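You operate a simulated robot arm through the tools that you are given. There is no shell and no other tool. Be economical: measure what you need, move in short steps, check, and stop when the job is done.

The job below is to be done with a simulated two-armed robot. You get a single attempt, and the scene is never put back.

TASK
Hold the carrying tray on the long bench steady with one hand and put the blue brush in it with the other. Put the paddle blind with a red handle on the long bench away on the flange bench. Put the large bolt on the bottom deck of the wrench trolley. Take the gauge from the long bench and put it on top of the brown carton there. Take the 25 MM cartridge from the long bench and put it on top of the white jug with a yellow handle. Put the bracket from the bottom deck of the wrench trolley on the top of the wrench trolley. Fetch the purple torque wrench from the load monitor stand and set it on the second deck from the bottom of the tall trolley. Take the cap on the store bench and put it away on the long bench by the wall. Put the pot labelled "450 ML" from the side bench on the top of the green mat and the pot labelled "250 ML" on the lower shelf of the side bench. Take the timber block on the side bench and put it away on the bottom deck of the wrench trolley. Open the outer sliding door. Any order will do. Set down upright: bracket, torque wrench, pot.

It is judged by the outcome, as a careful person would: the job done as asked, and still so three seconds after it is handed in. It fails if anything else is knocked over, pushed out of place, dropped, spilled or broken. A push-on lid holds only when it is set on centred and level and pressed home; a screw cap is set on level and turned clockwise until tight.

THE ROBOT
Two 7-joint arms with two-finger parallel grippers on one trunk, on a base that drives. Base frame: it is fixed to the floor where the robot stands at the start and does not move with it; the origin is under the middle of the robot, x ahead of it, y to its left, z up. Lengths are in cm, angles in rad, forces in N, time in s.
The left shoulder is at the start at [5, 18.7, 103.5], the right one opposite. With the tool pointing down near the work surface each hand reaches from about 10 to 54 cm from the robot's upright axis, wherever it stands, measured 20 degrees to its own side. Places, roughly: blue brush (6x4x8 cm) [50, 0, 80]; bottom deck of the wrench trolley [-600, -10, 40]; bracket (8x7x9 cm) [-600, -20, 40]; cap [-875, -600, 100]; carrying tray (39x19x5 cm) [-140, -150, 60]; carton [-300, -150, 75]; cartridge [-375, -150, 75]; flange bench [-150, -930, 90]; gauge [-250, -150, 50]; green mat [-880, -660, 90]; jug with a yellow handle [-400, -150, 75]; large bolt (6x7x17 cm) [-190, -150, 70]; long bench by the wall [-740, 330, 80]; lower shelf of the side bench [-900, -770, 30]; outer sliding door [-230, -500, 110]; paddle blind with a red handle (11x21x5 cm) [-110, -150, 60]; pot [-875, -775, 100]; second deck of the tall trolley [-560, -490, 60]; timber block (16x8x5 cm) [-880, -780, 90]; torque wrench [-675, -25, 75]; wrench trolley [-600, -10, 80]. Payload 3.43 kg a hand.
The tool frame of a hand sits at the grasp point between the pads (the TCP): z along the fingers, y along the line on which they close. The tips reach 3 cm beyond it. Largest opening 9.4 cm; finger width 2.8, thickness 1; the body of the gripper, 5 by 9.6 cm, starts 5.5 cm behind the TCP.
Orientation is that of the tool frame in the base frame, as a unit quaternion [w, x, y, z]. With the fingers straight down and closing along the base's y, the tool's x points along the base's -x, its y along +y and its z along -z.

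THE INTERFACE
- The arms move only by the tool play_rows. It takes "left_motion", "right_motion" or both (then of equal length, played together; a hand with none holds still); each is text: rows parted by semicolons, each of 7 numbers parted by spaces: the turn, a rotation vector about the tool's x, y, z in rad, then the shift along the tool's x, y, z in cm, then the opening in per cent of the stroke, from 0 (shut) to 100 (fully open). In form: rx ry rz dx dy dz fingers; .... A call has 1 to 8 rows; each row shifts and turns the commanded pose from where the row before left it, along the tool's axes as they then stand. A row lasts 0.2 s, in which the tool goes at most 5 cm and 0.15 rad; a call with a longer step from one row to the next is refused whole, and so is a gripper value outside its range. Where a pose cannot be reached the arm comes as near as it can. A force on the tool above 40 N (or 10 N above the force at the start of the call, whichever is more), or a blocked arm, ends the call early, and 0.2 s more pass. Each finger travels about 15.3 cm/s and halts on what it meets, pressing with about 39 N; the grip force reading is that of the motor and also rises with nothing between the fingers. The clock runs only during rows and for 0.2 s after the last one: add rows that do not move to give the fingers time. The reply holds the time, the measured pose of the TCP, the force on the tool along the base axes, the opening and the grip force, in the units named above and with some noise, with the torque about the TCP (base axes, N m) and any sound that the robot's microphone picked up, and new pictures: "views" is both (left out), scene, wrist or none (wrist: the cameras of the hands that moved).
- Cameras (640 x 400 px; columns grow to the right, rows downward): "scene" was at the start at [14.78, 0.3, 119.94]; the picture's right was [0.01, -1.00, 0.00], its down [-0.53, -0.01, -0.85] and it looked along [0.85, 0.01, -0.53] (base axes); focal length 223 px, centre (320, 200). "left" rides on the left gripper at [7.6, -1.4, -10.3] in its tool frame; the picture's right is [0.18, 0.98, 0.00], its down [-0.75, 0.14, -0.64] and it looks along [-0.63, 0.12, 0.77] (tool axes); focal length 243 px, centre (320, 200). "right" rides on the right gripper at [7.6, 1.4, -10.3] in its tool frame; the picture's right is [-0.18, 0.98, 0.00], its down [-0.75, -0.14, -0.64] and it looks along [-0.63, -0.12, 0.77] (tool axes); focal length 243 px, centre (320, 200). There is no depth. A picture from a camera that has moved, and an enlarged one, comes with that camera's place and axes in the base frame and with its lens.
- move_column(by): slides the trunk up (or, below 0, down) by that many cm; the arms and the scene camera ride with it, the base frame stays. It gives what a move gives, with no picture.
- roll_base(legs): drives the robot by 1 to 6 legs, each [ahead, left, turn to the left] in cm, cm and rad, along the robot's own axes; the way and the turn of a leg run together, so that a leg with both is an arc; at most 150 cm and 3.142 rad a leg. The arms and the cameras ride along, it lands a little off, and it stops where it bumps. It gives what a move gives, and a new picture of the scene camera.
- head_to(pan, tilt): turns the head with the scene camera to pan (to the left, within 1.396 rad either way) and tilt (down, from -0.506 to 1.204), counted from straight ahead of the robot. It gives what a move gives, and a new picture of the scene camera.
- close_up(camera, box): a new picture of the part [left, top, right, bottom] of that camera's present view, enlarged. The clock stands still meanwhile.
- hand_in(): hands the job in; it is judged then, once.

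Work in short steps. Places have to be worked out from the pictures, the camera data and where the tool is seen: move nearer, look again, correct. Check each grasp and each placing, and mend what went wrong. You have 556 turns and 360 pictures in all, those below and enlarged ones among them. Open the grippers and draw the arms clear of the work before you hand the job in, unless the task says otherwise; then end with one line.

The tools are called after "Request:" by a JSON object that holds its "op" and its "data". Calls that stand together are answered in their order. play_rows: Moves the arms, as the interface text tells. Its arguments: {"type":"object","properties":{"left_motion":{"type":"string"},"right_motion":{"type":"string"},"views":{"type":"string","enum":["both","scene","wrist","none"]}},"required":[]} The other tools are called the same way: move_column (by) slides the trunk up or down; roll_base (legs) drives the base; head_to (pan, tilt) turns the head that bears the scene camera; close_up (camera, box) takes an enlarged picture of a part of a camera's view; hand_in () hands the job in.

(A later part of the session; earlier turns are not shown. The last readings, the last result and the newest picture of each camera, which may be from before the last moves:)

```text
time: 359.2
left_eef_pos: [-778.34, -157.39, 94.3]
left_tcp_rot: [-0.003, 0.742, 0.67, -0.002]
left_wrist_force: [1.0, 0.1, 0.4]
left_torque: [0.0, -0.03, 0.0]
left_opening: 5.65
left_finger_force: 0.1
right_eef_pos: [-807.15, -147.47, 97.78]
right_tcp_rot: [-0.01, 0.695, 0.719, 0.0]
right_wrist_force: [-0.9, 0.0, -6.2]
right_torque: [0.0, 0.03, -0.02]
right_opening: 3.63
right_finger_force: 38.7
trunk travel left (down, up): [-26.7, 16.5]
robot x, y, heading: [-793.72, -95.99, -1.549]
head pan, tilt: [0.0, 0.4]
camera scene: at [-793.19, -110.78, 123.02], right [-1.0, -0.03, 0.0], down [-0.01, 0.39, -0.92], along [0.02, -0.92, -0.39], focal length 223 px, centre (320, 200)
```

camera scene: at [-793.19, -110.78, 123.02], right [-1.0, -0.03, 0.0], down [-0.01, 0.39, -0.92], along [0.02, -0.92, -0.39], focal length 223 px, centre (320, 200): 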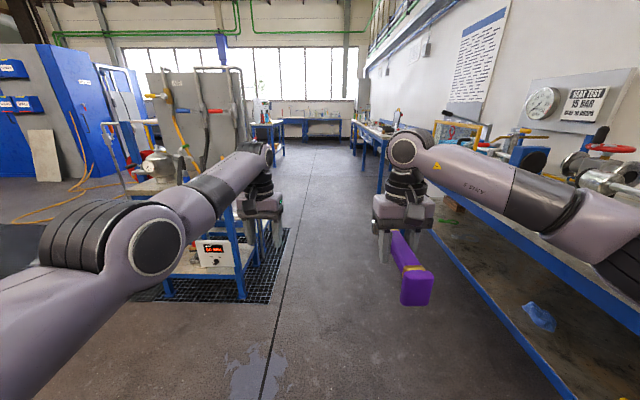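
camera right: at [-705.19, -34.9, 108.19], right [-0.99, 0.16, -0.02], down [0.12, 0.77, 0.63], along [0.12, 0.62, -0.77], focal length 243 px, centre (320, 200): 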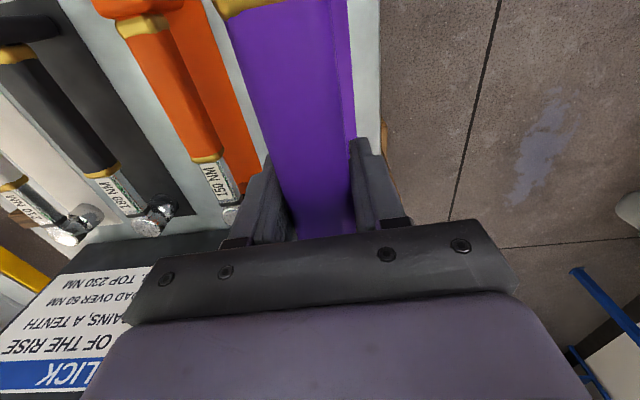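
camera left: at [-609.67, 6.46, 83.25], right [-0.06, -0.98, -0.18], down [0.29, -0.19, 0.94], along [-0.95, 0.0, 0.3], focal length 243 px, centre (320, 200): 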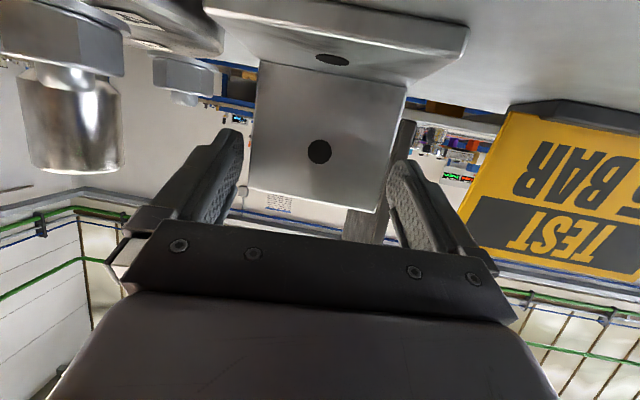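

Just enough room. Drive straight south past the tables in steps.

Request:
{"op": "roll_base", "data": {"legs": [[0, 0, -0.025], [120, 0, 0]]}}

```text
time: 365.6
left_eef_pos: [-778.72, -277.24, 94.24]
left_tcp_rot: [-0.003, 0.749, 0.663, -0.003]
left_wrist_force: [0.2, -0.5, 0.1]
left_torque: [-0.04, 0.01, 0.0]
left_opening: 5.64
left_finger_force: 0.0
right_eef_pos: [-807.42, -266.85, 97.7]
right_tcp_rot: [-0.01, 0.702, 0.712, 0.001]
right_wrist_force: [0.0, 0.6, -5.0]
right_torque: [-0.01, 0.03, -0.01]
right_opening: 3.64
right_finger_force: 39.0
trunk travel left (down, up): [-26.7, 16.5]
robot x, y, heading: [-793.06, -215.37, -1.56]
head pan, tilt: [0.0, 0.4]
camera scene: at [-792.88, -230.37, 123.02], right [-1.0, -0.01, 0.0], down [0.0, 0.39, -0.92], along [0.01, -0.92, -0.39], focal length 223 px, centre (320, 200)
```

scene: 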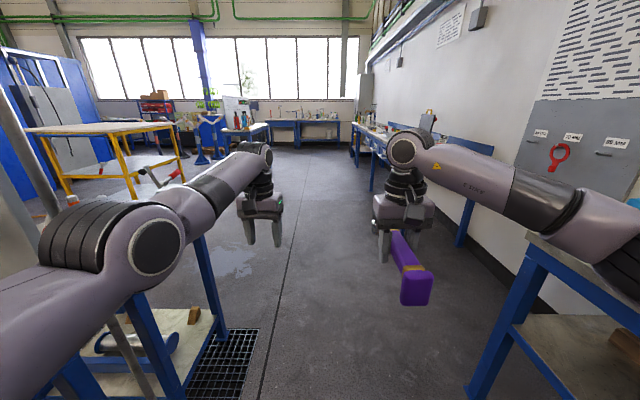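

Continue past the table and look at the yellow trolley to the left.

Request:
{"op": "roll_base", "data": {"legs": [[110, 0, 0]]}}

Request:
{"op": "head_to", "data": {"pan": 0.7, "tilt": 0.35}}

```text
time: 371.2
left_eef_pos: [-777.79, -387.63, 94.13]
left_tcp_rot: [-0.003, 0.749, 0.663, -0.003]
left_wrist_force: [-0.3, 0.0, 0.7]
left_torque: [0.0, 0.04, -0.02]
left_opening: 5.64
left_finger_force: 0.1
right_eef_pos: [-806.34, -377.25, 97.75]
right_tcp_rot: [-0.011, 0.701, 0.713, 0.001]
right_wrist_force: [-1.3, 0.2, -6.8]
right_torque: [0.04, -0.03, -0.01]
right_opening: 3.63
right_finger_force: 38.3
trunk travel left (down, up): [-26.7, 16.5]
robot x, y, heading: [-792.06, -325.53, -1.563]
head pan, tilt: [0.0, 0.4]
camera scene: at [-791.86, -340.8, 123.02], right [-1.0, -0.01, 0.0], down [0.0, 0.39, -0.92], along [0.01, -0.92, -0.39], focal length 223 px, centre (320, 200)
```

scene: 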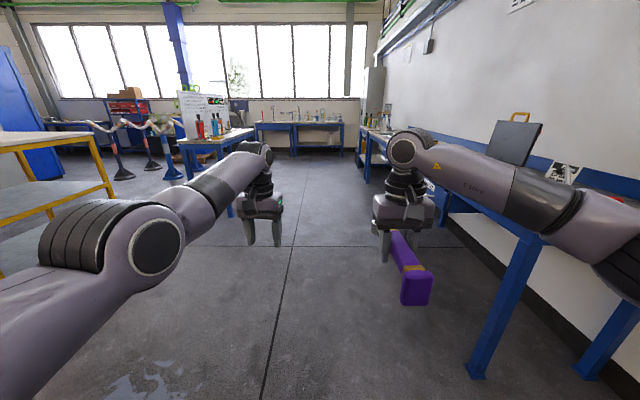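

```text
time: 372.3
left_eef_pos: [-777.88, -387.71, 94.2]
left_tcp_rot: [-0.003, 0.748, 0.663, -0.003]
left_wrist_force: [-0.3, -0.2, 0.2]
left_torque: [0.0, -0.02, -0.01]
left_opening: 5.63
left_finger_force: 0.1
right_eef_pos: [-806.34, -377.31, 97.69]
right_tcp_rot: [-0.01, 0.701, 0.713, 0.0]
right_wrist_force: [0.4, 0.5, -6.5]
right_torque: [-0.04, 0.0, 0.0]
right_opening: 3.61
right_finger_force: 38.7
trunk travel left (down, up): [-26.7, 16.5]
robot x, y, heading: [-791.9, -325.83, -1.562]
head pan, tilt: [0.7, 0.351]
camera scene: at [-785.89, -338.59, 123.48], right [-0.76, -0.65, 0.0], down [-0.22, 0.26, -0.94], along [0.61, -0.71, -0.34], focal length 223 px, centre (320, 200)
```

scene: 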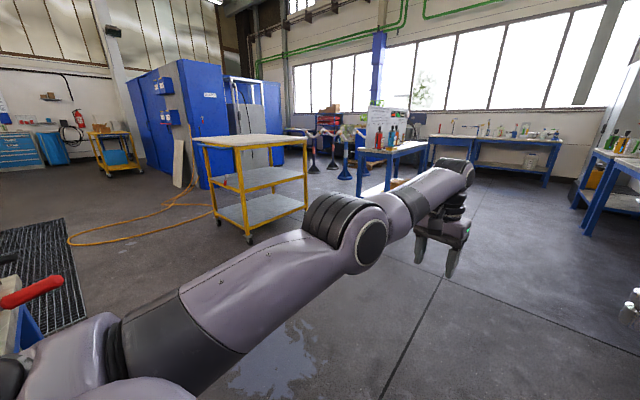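

That's the tall trolley: three empty decks (≈21, 58, 97), long side facing west at x≈-585. Drive on south and turn to face it.

Request:
{"op": "roll_base", "data": {"legs": [[145, 0, 0], [0, 0, 1.57]]}}

Request:
{"op": "head_to", "data": {"pan": 0, "tilt": 0.4}}

```text
time: 383.3
left_eef_pos: [-728.6, -457.08, 94.19]
left_tcp_rot: [-0.001, 0.061, 0.998, -0.004]
left_wrist_force: [0.8, 0.2, -0.5]
left_torque: [0.01, -0.01, -0.02]
left_opening: 5.67
left_finger_force: 0.1
right_eef_pos: [-739.06, -485.61, 97.72]
right_tcp_rot: [-0.008, -0.007, 1.0, -0.007]
right_wrist_force: [0.0, -0.3, -5.1]
right_torque: [0.0, 0.04, 0.02]
right_opening: 3.62
right_finger_force: 38.8
trunk travel left (down, up): [-26.7, 16.5]
robot x, y, heading: [-790.4, -471.24, 0.011]
head pan, tilt: [0.7, 0.351]
camera scene: at [-777.58, -464.93, 123.48], right [0.65, -0.76, 0.0], down [-0.26, -0.22, -0.94], along [0.71, 0.61, -0.34], focal length 223 px, centre (320, 200)
```

scene: 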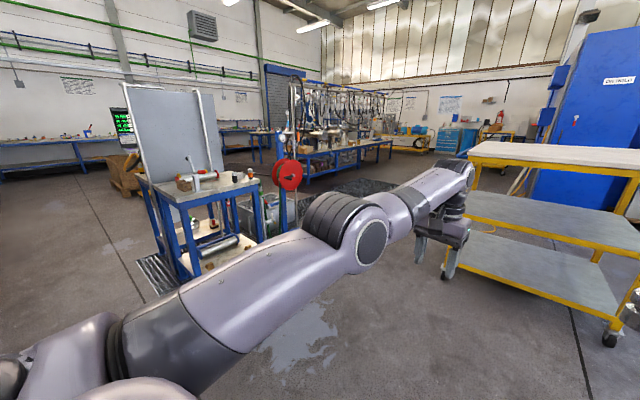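

```text
time: 384.4
left_eef_pos: [-728.6, -457.1, 94.31]
left_tcp_rot: [0.0, 0.061, 0.998, -0.004]
left_wrist_force: [0.0, 0.2, -0.3]
left_torque: [-0.01, 0.01, 0.0]
left_opening: 5.62
left_finger_force: 0.0
right_eef_pos: [-739.08, -485.67, 97.72]
right_tcp_rot: [-0.008, -0.006, 1.0, -0.007]
right_wrist_force: [0.6, 0.5, -6.4]
right_torque: [-0.02, 0.01, 0.0]
right_opening: 3.61
right_finger_force: 39.0
trunk travel left (down, up): [-26.7, 16.5]
robot x, y, heading: [-790.48, -471.14, 0.009]
head pan, tilt: [0.0, 0.4]
camera scene: at [-775.39, -470.91, 123.02], right [0.01, -1.0, 0.0], down [-0.39, 0.0, -0.92], along [0.92, 0.01, -0.39], focal length 223 px, centre (320, 200)
```

scene: 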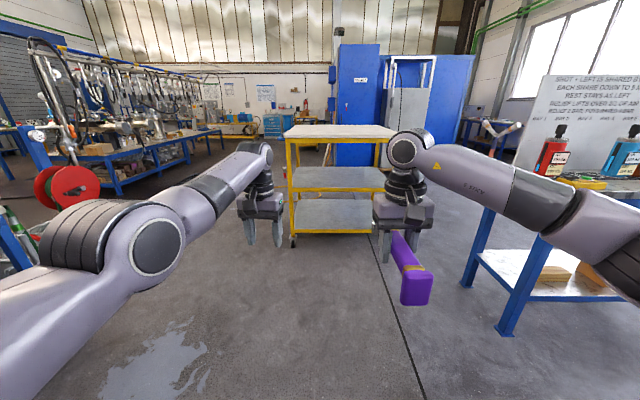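

The trolley's long side faces me (y -443..-541). Retract the left arm so it won't meet the upper deck, then drive ahead.

Request:
{"op": "play_rows", "data": {"left_motion": "0 0 0 4.2 1.5 0 60;0 0 0 4.2 1.5 0 60;0 0 0 4.2 1.5 0 60;0 0 0 4.2 1.5 0 60;0 0 0 4.2 1.5 0 60;0 0 0 4.2 1.5 0 60;0 0 0 4.2 1.5 0 60;0 0 0 4.2 1.5 0 60", "views": "none"}}

Request:
{"op": "roll_base", "data": {"legs": [[110, 0, 0]]}}

```text
time: 386.2
left_eef_pos: [-728.6, -446.55, 98.91]
left_tcp_rot: [0.0, 0.061, 0.998, -0.004]
left_wrist_force: [-0.3, 0.0, 0.1]
left_torque: [-0.01, -0.05, -0.02]
left_opening: 5.63
left_finger_force: 0.1
left hand out of reach, approached as far as the arm can: row 1, 2, 3, 4, 5, 6, 7, 8
right_eef_pos: [-739.12, -485.58, 97.74]
right_tcp_rot: [-0.008, -0.007, 1.0, -0.007]
right_wrist_force: [0.4, 0.3, -6.6]
right_torque: [-0.02, 0.04, 0.03]
right_opening: 3.64
right_finger_force: 39.4
trunk travel left (down, up): [-26.7, 16.5]
robot x, y, heading: [-790.58, -471.33, 0.007]
head pan, tilt: [0.0, 0.4]
```

```text
time: 391.9
left_eef_pos: [-617.89, -446.2, 98.82]
left_tcp_rot: [-0.002, 0.063, 0.998, -0.004]
left_wrist_force: [-0.9, 0.5, -0.7]
left_torque: [0.01, -0.01, 0.01]
left_opening: 5.61
left_finger_force: 0.1
right_eef_pos: [-628.59, -485.23, 97.73]
right_tcp_rot: [-0.009, -0.005, 1.0, -0.007]
right_wrist_force: [0.1, -0.1, -6.2]
right_torque: [0.04, -0.03, 0.02]
right_opening: 3.61
right_finger_force: 38.6
trunk travel left (down, up): [-26.7, 16.5]
robot x, y, heading: [-679.86, -470.93, 0.005]
head pan, tilt: [0.0, 0.4]
camera scene: at [-664.89, -470.33, 123.02], right [0.0, -1.0, 0.0], down [-0.39, 0.0, -0.92], along [0.92, 0.0, -0.39], focal length 223 px, centre (320, 200)
```

scene: 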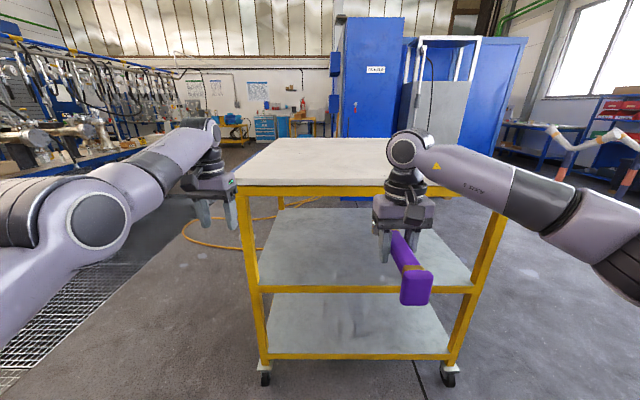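

Measured: front face x≈-600, y -444..-532, decks at ≈58.5 and ≈99. Slide left so the left hand passes outside the trolley, and lower to enter the gap with the right.

Request:
{"op": "roll_base", "data": {"legs": [[-15, 0, 0], [0, 16, 0]]}}

Request:
{"op": "move_column", "data": {"by": -16}}

Request:
{"op": "play_rows", "data": {"right_motion": "0 0 0 0 0 4 0;0 0 0 0 0 4 0;0 0 0 0 0 4 0;0 0 0 0 0 3.5 0;0 0 0 0 0 0 0", "views": "scene"}}

```text
time: 394.3
left_eef_pos: [-632.86, -430.32, 99.07]
left_tcp_rot: [-0.001, 0.064, 0.998, -0.004]
left_wrist_force: [0.3, -0.9, -0.3]
left_torque: [-0.01, 0.04, -0.02]
left_opening: 5.64
left_finger_force: 0.0
right_eef_pos: [-643.72, -469.3, 97.71]
right_tcp_rot: [-0.008, -0.004, 1.0, -0.008]
right_wrist_force: [-0.3, 0.6, -5.9]
right_torque: [-0.02, 0.02, 0.0]
right_opening: 3.65
right_finger_force: 39.5
trunk travel left (down, up): [-26.7, 16.5]
robot x, y, heading: [-695.43, -454.68, -0.0]
head pan, tilt: [0.0, 0.4]
camera scene: at [-679.88, -454.46, 123.02], right [0.0, -1.0, 0.0], down [-0.39, 0.0, -0.92], along [0.92, 0.0, -0.39], focal length 223 px, centre (320, 200)
```

scene: 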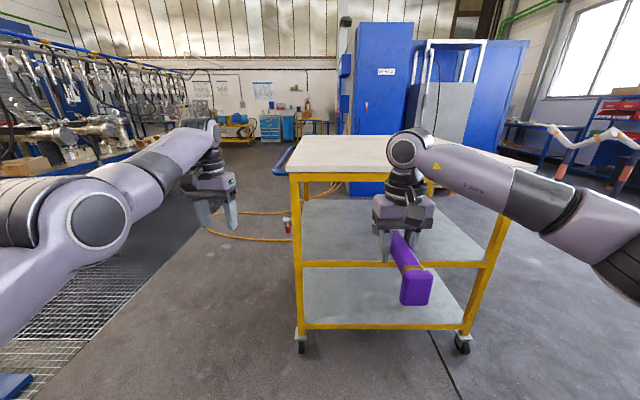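

```text
time: 396.1
left_eef_pos: [-632.97, -430.51, 82.96]
left_tcp_rot: [-0.002, 0.064, 0.998, -0.004]
left_wrist_force: [0.0, 0.3, 0.5]
left_torque: [-0.03, 0.01, 0.05]
left_opening: 5.64
left_finger_force: 0.0
right_eef_pos: [-643.75, -469.51, 81.76]
right_tcp_rot: [-0.008, -0.004, 1.0, -0.007]
right_wrist_force: [-0.2, 0.3, -6.2]
right_torque: [0.03, 0.0, -0.02]
right_opening: 3.62
right_finger_force: 38.7
trunk travel left (down, up): [-10.7, 32.5]
robot x, y, heading: [-695.05, -454.67, 0.006]
head pan, tilt: [0.0, 0.4]
```

```text
time: 397.3
left_eef_pos: [-632.78, -430.39, 82.95]
left_tcp_rot: [0.0, 0.063, 0.998, -0.004]
left_wrist_force: [-0.7, -0.5, 0.5]
left_torque: [0.03, 0.03, 0.01]
left_opening: 5.64
left_finger_force: 0.0
right_eef_pos: [-643.9, -469.77, 66.15]
right_tcp_rot: [-0.008, -0.005, 1.0, -0.007]
right_wrist_force: [0.0, -0.3, -5.7]
right_torque: [0.0, 0.01, 0.05]
right_opening: 3.64
right_finger_force: 39.1
trunk travel left (down, up): [-10.7, 32.5]
robot x, y, heading: [-695.01, -454.77, 0.003]
head pan, tilt: [0.0, 0.4]
camera scene: at [-679.88, -454.5, 107.02], right [0.0, -1.0, 0.0], down [-0.39, 0.0, -0.92], along [0.92, 0.0, -0.39], focal length 223 px, centre (320, 200)
```

scene: 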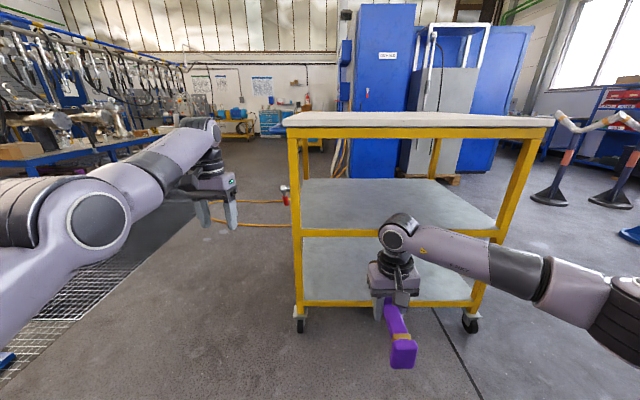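

Geometry looks feasible: ball joint stays under the top deck and the elbow remains outside. Advance 40 cm.

Request:
{"op": "roll_base", "data": {"legs": [[38, 0, 0]]}}

```text
time: 399.7
left_eef_pos: [-595.3, -430.55, 83.01]
left_tcp_rot: [-0.001, 0.064, 0.998, -0.003]
left_wrist_force: [0.1, 0.4, 0.7]
left_torque: [0.02, 0.0, -0.02]
left_opening: 5.63
left_finger_force: 0.1
right_eef_pos: [-606.36, -469.69, 66.3]
right_tcp_rot: [-0.008, -0.005, 1.0, -0.007]
right_wrist_force: [0.0, 0.1, -5.9]
right_torque: [-0.01, -0.02, -0.03]
right_opening: 3.62
right_finger_force: 38.8
trunk travel left (down, up): [-10.7, 32.5]
robot x, y, heading: [-657.45, -454.48, -0.003]
head pan, tilt: [0.0, 0.4]
camera scene: at [-642.3, -454.42, 107.02], right [0.0, -1.0, 0.0], down [-0.39, 0.0, -0.92], along [0.92, 0.0, -0.39], focal length 223 px, centre (320, 200)
```

scene: 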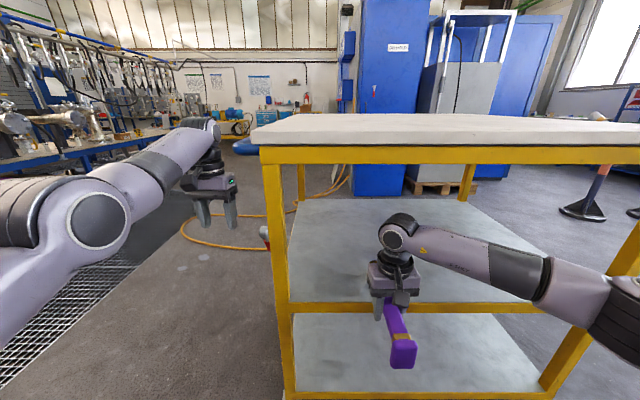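

Advance 17 cm more.

Request:
{"op": "roll_base", "data": {"legs": [[17, 0, 0]]}}

Request:
{"op": "play_rows", "data": {"right_motion": "0 0 0 -2 0 0 0;0 0 0 -2 0 0 0;0 0 0 0 0 0 0", "views": "both"}}

```text
time: 401.1
left_eef_pos: [-578.3, -430.41, 82.9]
left_tcp_rot: [-0.001, 0.064, 0.998, -0.004]
left_wrist_force: [0.5, 0.0, 0.6]
left_torque: [0.01, -0.01, -0.02]
left_opening: 5.6
left_finger_force: 0.1
right_eef_pos: [-589.34, -469.59, 66.2]
right_tcp_rot: [-0.008, -0.004, 1.0, -0.007]
right_wrist_force: [0.3, -0.1, -5.3]
right_torque: [0.02, 0.02, 0.03]
right_opening: 3.64
right_finger_force: 38.5
trunk travel left (down, up): [-10.7, 32.5]
robot x, y, heading: [-640.43, -454.55, 0.006]
head pan, tilt: [0.0, 0.4]
camera scene: at [-625.29, -454.39, 107.02], right [0.0, -1.0, 0.0], down [-0.39, 0.0, -0.92], along [0.92, 0.0, -0.39], focal length 223 px, centre (320, 200)
```

scene: 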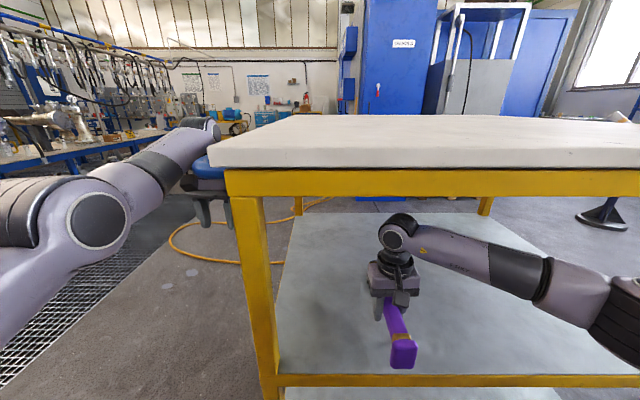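

```text
time: 401.9
left_eef_pos: [-578.28, -430.37, 82.93]
left_tcp_rot: [-0.001, 0.063, 0.998, -0.004]
left_wrist_force: [-0.1, 0.6, -0.2]
left_torque: [0.04, 0.02, 0.0]
left_opening: 5.64
left_finger_force: 0.1
right_eef_pos: [-585.3, -469.51, 66.27]
right_tcp_rot: [-0.008, -0.005, 1.0, -0.008]
right_wrist_force: [-0.3, 1.2, -5.9]
right_torque: [0.0, 0.02, -0.04]
right_opening: 3.64
right_finger_force: 39.2
trunk travel left (down, up): [-10.7, 32.5]
robot x, y, heading: [-640.29, -454.52, 0.002]
head pan, tilt: [0.0, 0.4]
camera scene: at [-625.29, -454.39, 107.02], right [0.0, -1.0, 0.0], down [-0.39, 0.0, -0.92], along [0.92, 0.0, -0.39], focal length 223 px, centre (320, 200)
camera right: at [-592.92, -468.07, 76.66], right [0.18, 0.98, -0.02], down [0.77, -0.13, 0.63], along [0.62, -0.12, -0.78], focal length 243 px, centre (320, 200)
```

scene: 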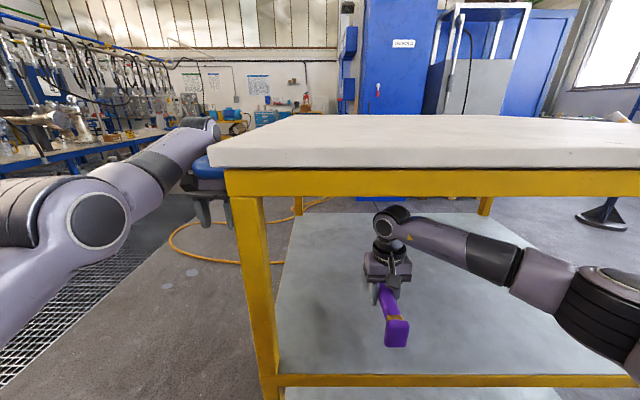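
right: 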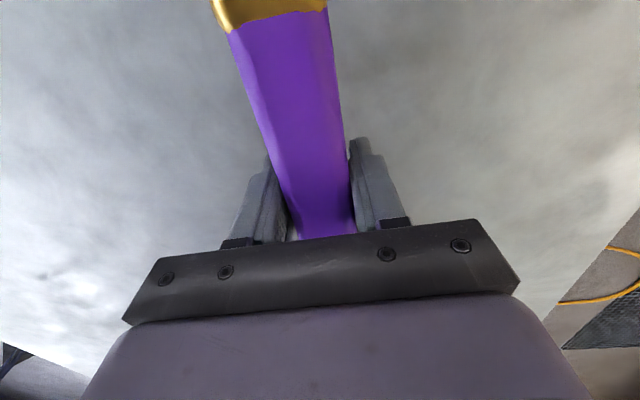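

The wrench is over the middle deck, its end ~8 cm inside the edge. Lower gently.

Request:
{"op": "play_rows", "data": {"right_motion": "0 0 0 0 0 1.5 0;0 0 0 0 0 1 0;0 0 0 0 0 0.5 0;0 0 0 0 0 0 0", "views": "none"}}

Request:
{"op": "play_rows", "data": {"right_motion": "0 0 0 0 0 0.4 0;0 0 0 0 0 0.3 0;0 0 0 0 0 0 0", "views": "none"}}

```text
time: 402.9
left_eef_pos: [-578.54, -430.32, 83.28]
left_tcp_rot: [0.002, 0.064, 0.998, -0.004]
left_wrist_force: [0.2, -0.4, -1.1]
left_torque: [-0.01, -0.03, 0.01]
left_opening: 5.63
left_finger_force: 0.0
right_eef_pos: [-585.4, -469.63, 63.93]
right_tcp_rot: [-0.003, -0.004, 1.0, -0.007]
right_wrist_force: [-7.1, -8.2, 37.6]
right_torque: [0.54, 1.08, 0.26]
right_opening: 3.62
right_finger_force: 39.2
trunk travel left (down, up): [-10.7, 32.5]
robot x, y, heading: [-640.54, -454.4, -0.001]
head pan, tilt: [0.0, 0.4]
```

```text
time: 403.3
left_eef_pos: [-578.54, -430.48, 83.03]
left_tcp_rot: [0.0, 0.065, 0.998, -0.004]
left_wrist_force: [0.0, 0.9, -0.2]
left_torque: [-0.01, 0.0, 0.01]
left_opening: 5.62
left_finger_force: 0.1
right_eef_pos: [-585.26, -469.53, 63.8]
right_tcp_rot: [-0.004, -0.004, 1.0, -0.006]
right_wrist_force: [-13.0, -4.4, 19.6]
right_torque: [0.35, 0.76, 0.2]
right_opening: 3.64
right_finger_force: 39.1
trunk travel left (down, up): [-10.7, 32.5]
robot x, y, heading: [-640.6, -454.98, -0.003]
head pan, tilt: [0.0, 0.4]
stopped in row 1 (right hand): the force on the tool passed its limit (the readings are from after the stop); the commanded pose is now the measured one
```

Contact at 63.9. Open and see it settle.

Request:
{"op": "play_rows", "data": {"right_motion": "0 0 0 0 0 0 60;0 0 0 0 0 0 100;0 0 0 0 0 0 100;0 0 0 0 0 -1.5 100;0 0 0 0 0 -1.5 100;0 0 0 0 0 0 100", "views": "both"}}

```text
time: 404.7
left_eef_pos: [-578.3, -430.43, 82.98]
left_tcp_rot: [0.0, 0.064, 0.998, -0.003]
left_wrist_force: [0.6, 1.0, 0.0]
left_torque: [0.02, 0.0, -0.02]
left_opening: 5.65
left_finger_force: 0.0
right_eef_pos: [-585.24, -469.54, 66.6]
right_tcp_rot: [-0.004, -0.003, 1.0, -0.006]
right_wrist_force: [-0.1, -0.1, 0.1]
right_torque: [-0.01, 0.02, -0.05]
right_opening: 9.41
right_finger_force: 0.0
trunk travel left (down, up): [-10.7, 32.5]
robot x, y, heading: [-640.57, -454.6, 0.002]
head pan, tilt: [0.0, 0.4]
camera scene: at [-625.34, -454.39, 107.03], right [0.0, -1.0, 0.0], down [-0.39, 0.0, -0.92], along [0.92, 0.0, -0.39], focal length 223 px, centre (320, 200)
camera right: at [-592.84, -468.09, 76.87], right [0.18, 0.98, -0.01], down [0.76, -0.13, 0.64], along [0.63, -0.12, -0.77], focal length 243 px, centre (320, 200)
```

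scene: 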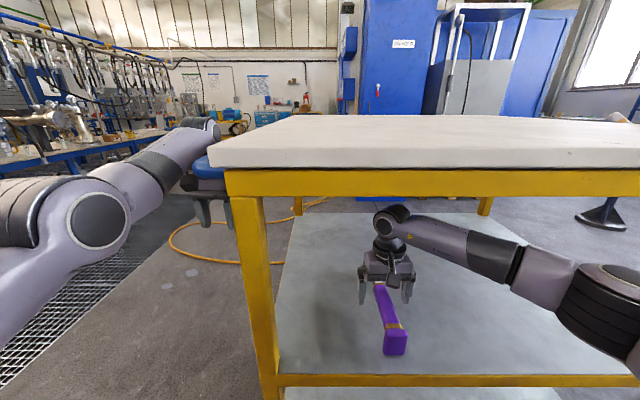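
right: 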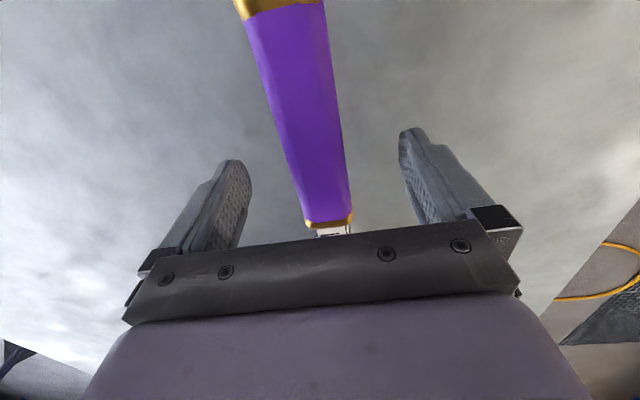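

Wrench is set down upright. Its end lies slightly to the right, so shift 1.3 cm right, rise 1 cm and back straight out.

Request:
{"op": "play_rows", "data": {"right_motion": "0 0 0 0 -1.3 -1 100;0 0 0 0 0 0 100", "views": "wrist"}}

```text
time: 405.3
left_eef_pos: [-578.25, -430.42, 82.94]
left_tcp_rot: [-0.001, 0.065, 0.998, -0.004]
left_wrist_force: [0.0, -0.4, -0.1]
left_torque: [0.02, 0.0, -0.03]
left_opening: 5.65
left_finger_force: 0.1
right_eef_pos: [-585.09, -470.87, 67.5]
right_tcp_rot: [-0.005, -0.003, 1.0, -0.006]
right_wrist_force: [-0.3, 0.3, 0.3]
right_torque: [0.02, 0.01, 0.03]
right_opening: 9.39
right_finger_force: 0.0
trunk travel left (down, up): [-10.7, 32.5]
robot x, y, heading: [-640.3, -454.4, 0.001]
head pan, tilt: [0.0, 0.4]
camera right: at [-592.85, -469.4, 77.91], right [0.18, 0.98, -0.01], down [0.76, -0.13, 0.64], along [0.63, -0.12, -0.77], focal length 243 px, centre (320, 200)
```

right: 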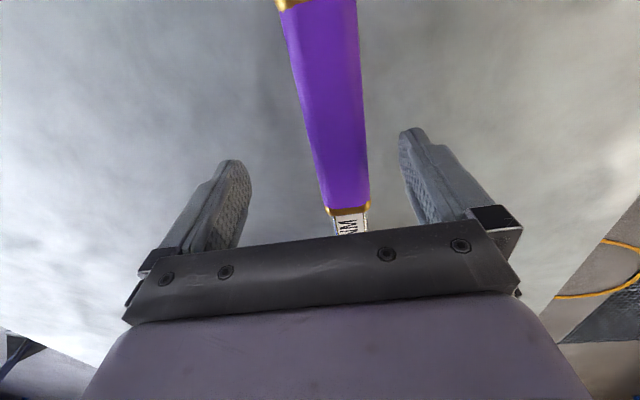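

The wrist view shows it was centred before; shift back 1.2 cm left, then reverse out.

Request:
{"op": "play_rows", "data": {"right_motion": "0 0 0 0 1.2 0 100;0 0 0 0 0 0 100", "views": "none"}}

Request:
{"op": "roll_base", "data": {"legs": [[-14, 0, 0]]}}

```text
time: 405.9
left_eef_pos: [-578.28, -430.45, 82.98]
left_tcp_rot: [-0.002, 0.064, 0.998, -0.004]
left_wrist_force: [0.5, 0.8, 0.3]
left_torque: [0.03, 0.03, -0.01]
left_opening: 5.62
left_finger_force: 0.1
right_eef_pos: [-585.19, -469.56, 67.62]
right_tcp_rot: [-0.004, -0.003, 1.0, -0.006]
right_wrist_force: [0.9, 0.5, -0.7]
right_torque: [0.01, -0.01, -0.01]
right_opening: 9.4
right_finger_force: 0.0
trunk travel left (down, up): [-10.7, 32.5]
robot x, y, heading: [-640.44, -454.67, 0.002]
head pan, tilt: [0.0, 0.4]
```

```text
time: 407.3
left_eef_pos: [-592.36, -430.45, 83.08]
left_tcp_rot: [-0.001, 0.065, 0.998, -0.004]
left_wrist_force: [-0.6, -0.1, 0.3]
left_torque: [0.04, -0.01, 0.03]
left_opening: 5.64
left_finger_force: 0.2
right_eef_pos: [-599.25, -469.71, 67.48]
right_tcp_rot: [-0.004, -0.003, 1.0, -0.006]
right_wrist_force: [-0.6, 0.2, -0.5]
right_torque: [0.01, -0.01, 0.06]
right_opening: 9.42
right_finger_force: 0.1
trunk travel left (down, up): [-10.7, 32.5]
robot x, y, heading: [-654.76, -454.58, 0.002]
head pan, tilt: [0.0, 0.4]
camera scene: at [-639.41, -454.42, 107.03], right [0.0, -1.0, 0.0], down [-0.39, 0.0, -0.92], along [0.92, 0.0, -0.39], focal length 223 px, centre (320, 200)
```

scene: 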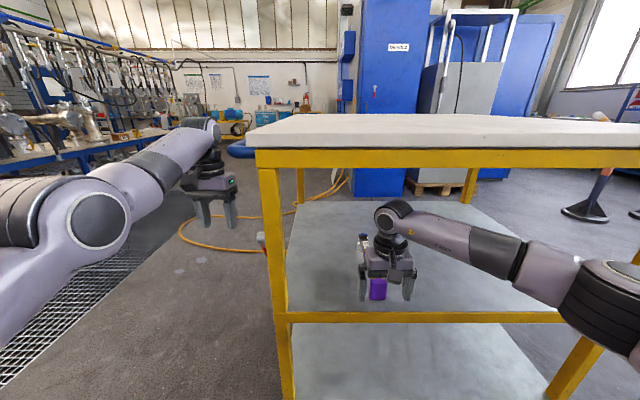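

Free and undisturbed; back fully out.

Request:
{"op": "roll_base", "data": {"legs": [[-45, 0, 0]]}}

Request:
{"op": "close_up", "data": {"camera": "scene", "box": [260, 100, 520, 300]}}

```text
time: 410.0
left_eef_pos: [-636.71, -430.5, 83.09]
left_tcp_rot: [-0.001, 0.063, 0.998, -0.003]
left_wrist_force: [0.4, -0.4, -0.1]
left_torque: [0.0, -0.01, 0.0]
left_opening: 5.65
left_finger_force: 0.1
right_eef_pos: [-643.64, -469.7, 67.57]
right_tcp_rot: [-0.005, -0.003, 1.0, -0.006]
right_wrist_force: [0.1, 0.2, -1.1]
right_torque: [0.02, 0.0, -0.02]
right_opening: 9.39
right_finger_force: 0.0
trunk travel left (down, up): [-10.7, 32.5]
robot x, y, heading: [-698.95, -454.54, 0.005]
head pan, tilt: [0.0, 0.4]
camera scene: at [-683.8, -454.46, 107.03], right [0.0, -1.0, 0.0], down [-0.39, 0.0, -0.92], along [0.92, 0.0, -0.39], focal length 223 px, centre (320, 200)
```

scene: 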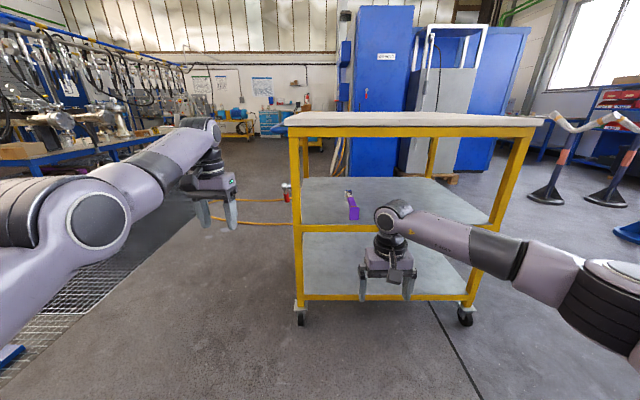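

```text
2.00 times, centred on (390, 200) of scene
camera zoom: at [-683.8, -454.46, 107.03], right [0.0, -1.0, 0.0], down [-0.39, 0.0, -0.92], along [0.92, 0.0, -0.39], focal length 447 px, centre (180, 200)
```

zoom: 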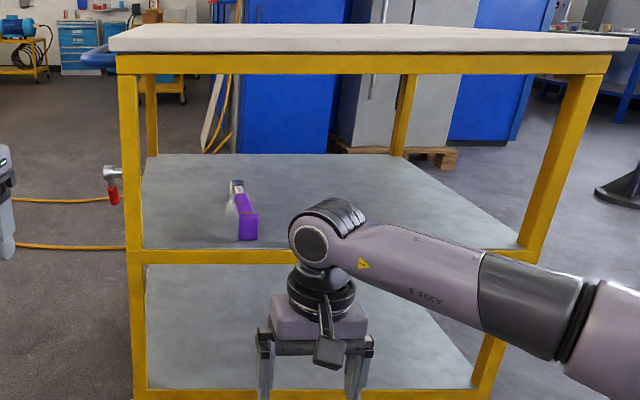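

The torque wrench sits on the second deck. Raise the trunk again, back up and turn to face west for the store/side bench.

Request:
{"op": "move_column", "data": {"by": 14}}

Request:
{"op": "play_rows", "data": {"right_motion": "0 0 0 0 0 -4 100;0 0 0 0 0 -4 100;0 0 0 0 0 -4 100;0 0 0 0 0 -4 100", "left_motion": "0 0 0 0 -1 -2 60;0 0 0 0 -1 -2 60;0 0 0 0 -1 -2 60;0 0 0 0 -1 -2 60", "views": "none"}}

Request:
{"op": "roll_base", "data": {"legs": [[-45, 0, 0], [0, 0, 3.14], [0, 100, 0]]}}

```text
time: 411.6
left_eef_pos: [-636.81, -430.52, 96.86]
left_tcp_rot: [-0.001, 0.064, 0.998, -0.004]
left_wrist_force: [-0.7, 1.1, -0.3]
left_torque: [-0.01, 0.05, 0.04]
left_opening: 5.64
left_finger_force: 0.1
right_eef_pos: [-643.58, -469.84, 81.51]
right_tcp_rot: [-0.005, -0.003, 1.0, -0.006]
right_wrist_force: [0.5, -0.8, -0.9]
right_torque: [0.03, 0.02, -0.04]
right_opening: 9.41
right_finger_force: 0.0
trunk travel left (down, up): [-24.7, 18.5]
robot x, y, heading: [-698.89, -454.57, -0.0]
head pan, tilt: [0.0, 0.4]
```

```text
time: 412.6
left_eef_pos: [-639.2, -434.35, 104.44]
left_tcp_rot: [-0.001, 0.063, 0.998, -0.004]
left_wrist_force: [0.2, -0.5, -0.7]
left_torque: [0.01, 0.0, -0.01]
left_opening: 5.64
left_finger_force: 0.1
left hand out of reach, approached as far as the arm can: row 1, 2, 3, 4
right_eef_pos: [-643.44, -469.5, 97.57]
right_tcp_rot: [-0.004, -0.004, 1.0, -0.006]
right_wrist_force: [0.4, -0.1, 0.0]
right_torque: [0.0, 0.0, -0.01]
right_opening: 9.36
right_finger_force: 0.0
trunk travel left (down, up): [-24.7, 18.5]
robot x, y, heading: [-698.52, -454.69, 0.001]
head pan, tilt: [0.0, 0.4]
```

```text
time: 427.5
left_eef_pos: [-802.33, -575.39, 104.45]
left_tcp_rot: [-0.004, 0.998, -0.062, 0.001]
left_wrist_force: [0.6, -0.9, 0.4]
left_torque: [-0.01, 0.03, 0.01]
left_opening: 5.64
left_finger_force: 0.1
right_eef_pos: [-797.99, -540.08, 97.5]
right_tcp_rot: [-0.007, 1.0, 0.006, 0.004]
right_wrist_force: [0.6, 0.4, -0.3]
right_torque: [0.04, -0.02, 0.01]
right_opening: 9.41
right_finger_force: 0.0
trunk travel left (down, up): [-24.7, 18.5]
robot x, y, heading: [-742.71, -554.91, -3.136]
head pan, tilt: [0.0, 0.4]
camera scene: at [-757.72, -554.63, 121.03], right [-0.01, 1.0, 0.0], down [0.39, 0.0, -0.92], along [-0.92, -0.01, -0.39], focal length 223 px, centre (320, 200)
```

scene: 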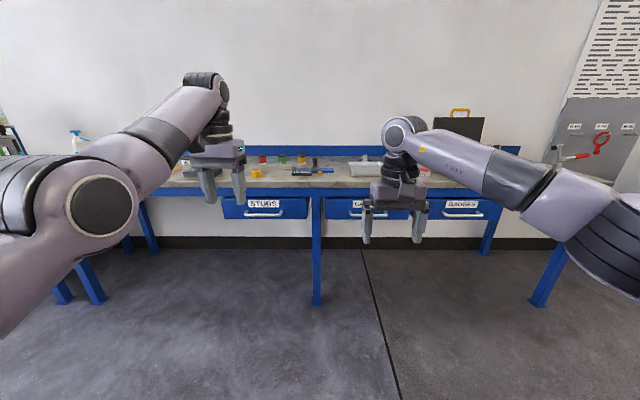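

The store bench with drawers is ahead. Zoom on its top.

Request:
{"op": "close_up", "data": {"camera": "scene", "box": [140, 130, 460, 230]}}

```text
2.00 times, centred on (300, 180) of scene
camera zoom: at [-757.72, -554.63, 121.03], right [-0.01, 1.0, 0.0], down [0.39, 0.0, -0.92], along [-0.92, -0.01, -0.39], focal length 447 px, centre (360, 240)
```

zoom: 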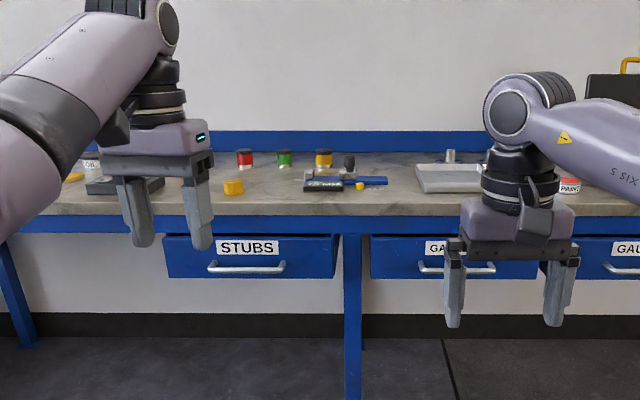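

Move closer and left so that the bench around y≈-600 is in clear view.

Request:
{"op": "roll_base", "data": {"legs": [[0, 22, 0], [45, 0, 0]]}}

Request:
{"op": "head_to", "data": {"pan": 0.2, "tilt": 0.6}}

```text
time: 431.5
left_eef_pos: [-847.14, -597.96, 104.56]
left_tcp_rot: [-0.003, 0.998, -0.061, 0.0]
left_wrist_force: [0.7, -0.1, -0.1]
left_torque: [0.03, -0.01, 0.02]
left_opening: 5.66
left_finger_force: 0.0
right_eef_pos: [-843.15, -562.57, 97.39]
right_tcp_rot: [-0.007, 1.0, 0.007, 0.004]
right_wrist_force: [-0.1, 0.0, 0.5]
right_torque: [-0.01, -0.04, 0.0]
right_opening: 9.4
right_finger_force: 0.2
trunk travel left (down, up): [-24.7, 18.5]
robot x, y, heading: [-787.55, -576.72, -3.133]
head pan, tilt: [0.0, 0.4]
camera scene: at [-802.69, -577.02, 121.02], right [-0.01, 1.0, 0.0], down [0.39, 0.0, -0.92], along [-0.92, -0.01, -0.39], focal length 223 px, centre (320, 200)
```

scene: 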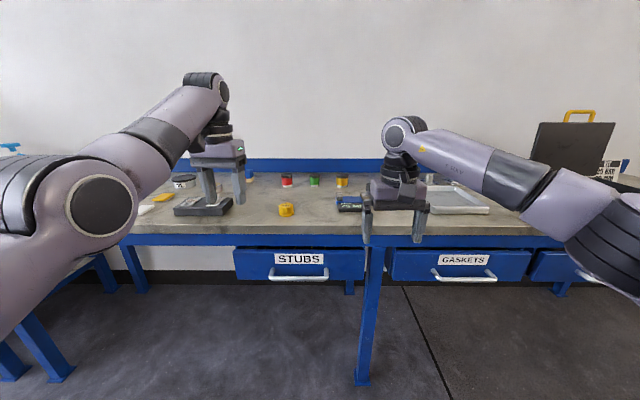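

```text
time: 432.3
left_eef_pos: [-847.25, -597.87, 104.5]
left_tcp_rot: [-0.004, 0.998, -0.061, 0.0]
left_wrist_force: [0.1, -0.2, 0.3]
left_torque: [0.01, 0.02, 0.03]
left_opening: 5.64
left_finger_force: 0.1
right_eef_pos: [-843.09, -562.61, 97.47]
right_tcp_rot: [-0.006, 1.0, 0.007, 0.005]
right_wrist_force: [0.0, -0.3, -0.1]
right_torque: [-0.02, 0.0, -0.01]
right_opening: 9.4
right_finger_force: 0.0
trunk travel left (down, up): [-24.7, 18.5]
robot x, y, heading: [-787.38, -576.94, -3.13]
head pan, tilt: [0.201, 0.6]
camera scene: at [-802.05, -578.77, 119.21], right [-0.21, 0.98, 0.0], down [0.55, 0.12, -0.83], along [-0.81, -0.17, -0.56], focal length 223 px, centre (320, 200)
```

scene: 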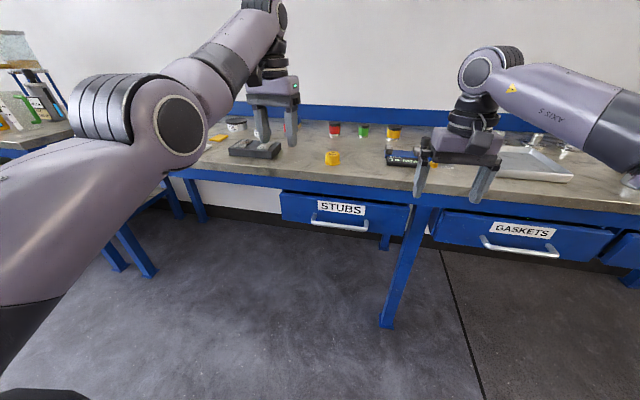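

Request:
{"op": "close_up", "data": {"camera": "scene", "box": [190, 90, 430, 200]}}

```text
2.67 times, centred on (310, 145) of scene
camera zoom: at [-802.05, -578.77, 119.21], right [-0.21, 0.98, 0.0], down [0.55, 0.12, -0.83], along [-0.81, -0.17, -0.56], focal length 596 px, centre (347, 347)
```

zoom: 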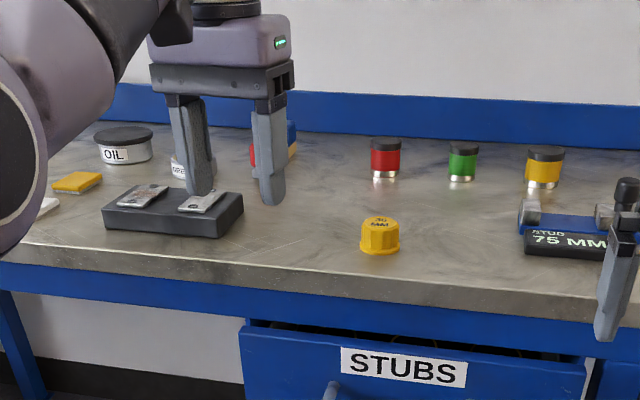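

The yellow cap ("… MM") is at about (-875,-590). Position so the right hand is over it.

Request:
{"op": "roll_base", "data": {"legs": [[0, 25, 0], [30, 0, 0]]}}

Request:
{"op": "play_rows", "data": {"right_motion": "0 0 0 0 -0.3 0 100;0 0 0 0 0 0 100", "views": "wrist"}}

```text
time: 435.8
left_eef_pos: [-877.12, -623.39, 104.45]
left_tcp_rot: [-0.003, 0.998, -0.06, 0.001]
left_wrist_force: [0.2, 0.8, -0.1]
left_torque: [-0.02, 0.01, 0.02]
left_opening: 5.64
left_finger_force: 0.2
right_eef_pos: [-873.06, -588.09, 97.42]
right_tcp_rot: [-0.006, 1.0, 0.007, 0.004]
right_wrist_force: [-0.6, 0.3, -0.7]
right_torque: [-0.02, -0.01, 0.0]
right_opening: 9.39
right_finger_force: 0.0
trunk travel left (down, up): [-24.7, 18.5]
robot x, y, heading: [-817.65, -602.57, -3.128]
head pan, tilt: [0.201, 0.6]
camera scene: at [-832.02, -604.27, 119.2], right [-0.21, 0.98, 0.0], down [0.55, 0.12, -0.82], along [-0.81, -0.17, -0.57], focal length 223 px, centre (320, 200)
```

scene: 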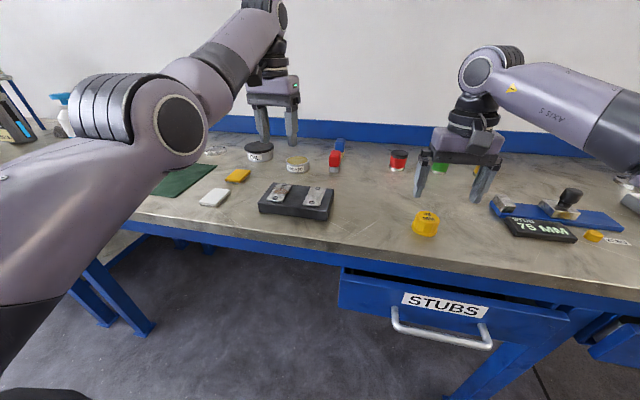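

```text
time: 436.4
left_eef_pos: [-877.11, -623.49, 104.4]
left_tcp_rot: [-0.003, 0.998, -0.06, 0.0]
left_wrist_force: [-0.3, -0.4, 0.2]
left_torque: [-0.01, -0.02, -0.01]
left_opening: 5.63
left_finger_force: 0.0
right_eef_pos: [-872.94, -587.84, 97.58]
right_tcp_rot: [-0.005, 1.0, 0.007, 0.004]
right_wrist_force: [0.7, -0.1, 0.4]
right_torque: [0.03, -0.02, 0.01]
right_opening: 9.4
right_finger_force: 0.2
trunk travel left (down, up): [-24.7, 18.5]
robot x, y, heading: [-817.88, -602.59, -3.128]
head pan, tilt: [0.201, 0.6]
camera right: at [-865.59, -589.36, 107.82], right [-0.17, -0.99, -0.01], down [-0.76, 0.12, 0.64], along [-0.63, 0.12, -0.77], focal length 243 px, centre (320, 200)
```

right: 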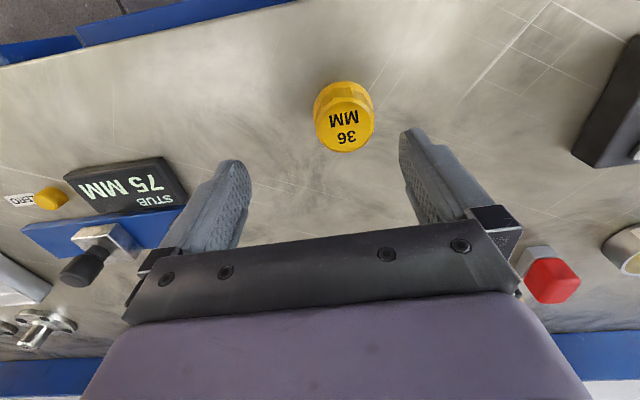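

Cap top at about (-873.3,-589.7,89.6). Centre over it, descend and grip.

Request:
{"op": "play_rows", "data": {"right_motion": "0 0 0 0.3 1.9 3 100;0 0 0 0 0 3 100;0 0 0 0 0 2 100;0 0 0 0 0 1 100;0 0 0 0 0 0 30;0 0 0 0 0 0 0;0 0 0 0 0 0 0;0 0 0 0 0 0 0", "views": "wrist"}}

```text
time: 438.1
left_eef_pos: [-876.86, -623.74, 104.53]
left_tcp_rot: [-0.005, 0.998, -0.059, 0.0]
left_wrist_force: [0.0, 0.6, 0.6]
left_torque: [-0.01, 0.01, -0.01]
left_opening: 5.65
left_finger_force: 0.0
right_eef_pos: [-872.42, -590.01, 89.04]
right_tcp_rot: [-0.002, 1.0, 0.01, 0.0]
right_wrist_force: [1.5, -19.0, 27.9]
right_torque: [-1.42, -0.05, 0.05]
right_opening: 4.87
right_finger_force: 39.2
trunk travel left (down, up): [-24.7, 18.5]
robot x, y, heading: [-816.97, -602.28, -3.13]
head pan, tilt: [0.201, 0.6]
camera right: at [-864.99, -591.48, 99.3], right [-0.17, -0.99, 0.0], down [-0.76, 0.12, 0.64], along [-0.63, 0.11, -0.77], focal length 243 px, centre (320, 200)
```

right: 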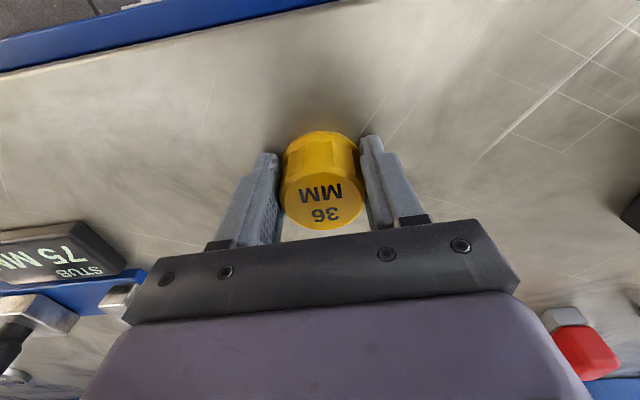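

Gripped (4.9 cm), tips lightly touching the bench. Lift.

Request:
{"op": "play_rows", "data": {"right_motion": "0 0 0 0 0 -1 0;0 0 0 0 0 -3 0;0 0 0 0 0 -4 0;0 0 0 0 0 -3 0;0 0 0 0 0 0 0", "views": "wrist"}}

```text
time: 439.4
left_eef_pos: [-877.1, -623.44, 104.59]
left_tcp_rot: [-0.004, 0.998, -0.06, 0.0]
left_wrist_force: [0.1, 0.6, 0.0]
left_torque: [0.0, -0.01, 0.02]
left_opening: 5.65
left_finger_force: 0.0
right_eef_pos: [-872.79, -589.75, 99.45]
right_tcp_rot: [-0.006, 1.0, 0.007, 0.004]
right_wrist_force: [0.3, 0.0, -0.2]
right_torque: [0.01, -0.03, 0.01]
right_opening: 4.82
right_finger_force: 39.1
trunk travel left (down, up): [-24.7, 18.5]
robot x, y, heading: [-817.57, -602.43, -3.133]
head pan, tilt: [0.201, 0.6]
camera right: at [-865.34, -591.25, 109.87], right [-0.17, -0.99, -0.01], down [-0.76, 0.12, 0.64], along [-0.63, 0.12, -0.77], focal length 243 px, centre (320, 200)
```

right: 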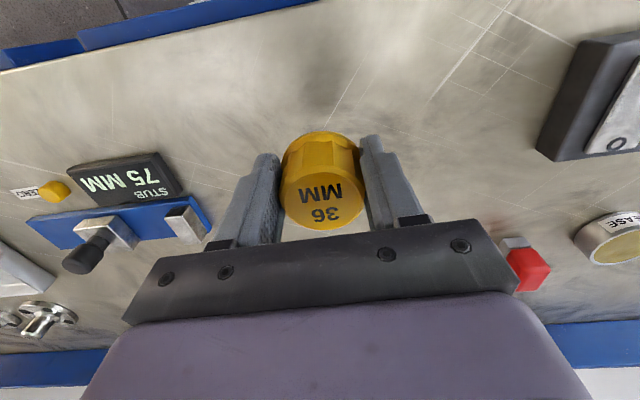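

Cap secured in the right hand. Now the side bench to the south; back off and slide left.

Request:
{"op": "roll_base", "data": {"legs": [[-40, 0, 0], [0, 120, 0]]}}

Request:
{"op": "head_to", "data": {"pan": 0.35, "tilt": 0.5}}

```text
time: 447.6
left_eef_pos: [-837.1, -742.94, 104.45]
left_tcp_rot: [-0.004, 0.998, -0.07, 0.0]
left_wrist_force: [0.0, 0.4, 0.3]
left_torque: [0.02, 0.0, 0.02]
left_opening: 5.63
left_finger_force: 0.0
right_eef_pos: [-832.15, -709.29, 99.58]
right_tcp_rot: [-0.006, 1.0, -0.002, 0.005]
right_wrist_force: [0.8, 0.2, 0.1]
right_torque: [-0.01, -0.02, 0.01]
right_opening: 4.8
right_finger_force: 39.4
trunk travel left (down, up): [-24.7, 18.5]
robot x, y, heading: [-777.2, -723.2, 3.13]
head pan, tilt: [0.201, 0.6]
camera scene: at [-791.66, -724.63, 119.21], right [-0.19, 0.98, 0.0], down [0.55, 0.11, -0.83], along [-0.81, -0.16, -0.56], focal length 223 px, centre (320, 200)
```

scene: 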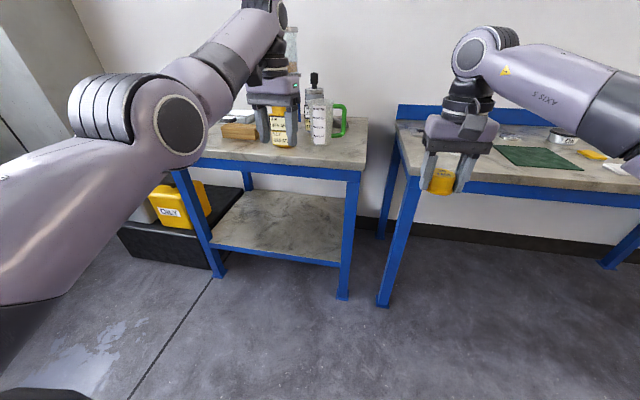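

```text
time: 448.3
left_eef_pos: [-837.09, -742.99, 104.42]
left_tcp_rot: [-0.003, 0.998, -0.069, 0.0]
left_wrist_force: [-0.1, 0.0, -0.2]
left_torque: [-0.03, -0.01, 0.01]
left_opening: 5.63
left_finger_force: 0.0
right_eef_pos: [-832.09, -709.25, 99.54]
right_tcp_rot: [-0.006, 1.0, -0.002, 0.005]
right_wrist_force: [0.3, -0.2, -0.5]
right_torque: [0.02, 0.03, 0.0]
right_opening: 4.78
right_finger_force: 38.9
trunk travel left (down, up): [-24.7, 18.5]
robot x, y, heading: [-776.94, -723.39, 3.13]
head pan, tilt: [0.351, 0.499]
camera scene: at [-791.55, -725.98, 120.11], right [-0.33, 0.94, 0.0], down [0.45, 0.16, -0.88], along [-0.83, -0.29, -0.48], focal length 223 px, centre (320, 200)
```

scene: 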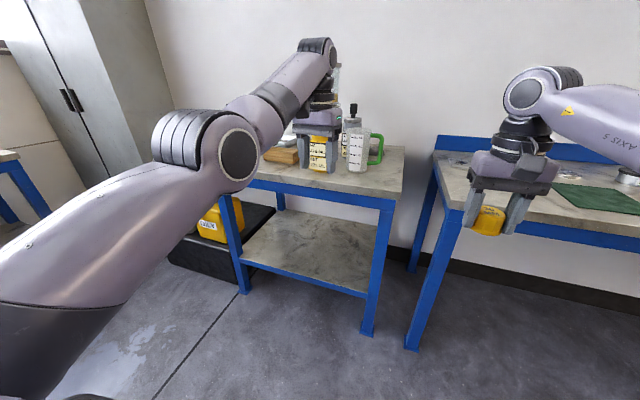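

The side bench: two jars, a green-handled jug, the timber block. Zoom in.

Request:
{"op": "close_up", "data": {"camera": "scene", "box": [240, 80, 420, 200]}}

```text
3.33 times, centred on (330, 140) of scene
camera zoom: at [-791.55, -725.98, 120.11], right [-0.33, 0.94, 0.0], down [0.45, 0.16, -0.88], along [-0.83, -0.29, -0.48], focal length 745 px, centre (287, 400)
```

zoom: 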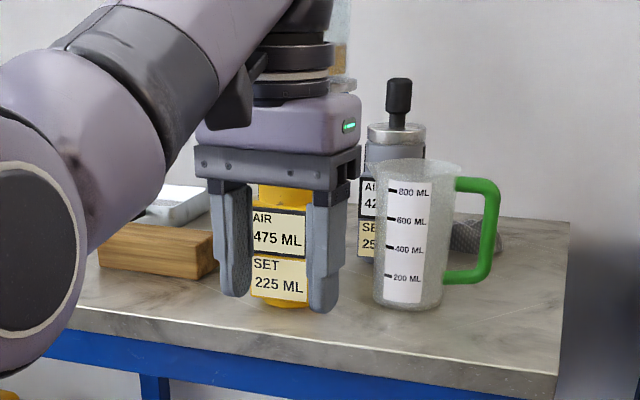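

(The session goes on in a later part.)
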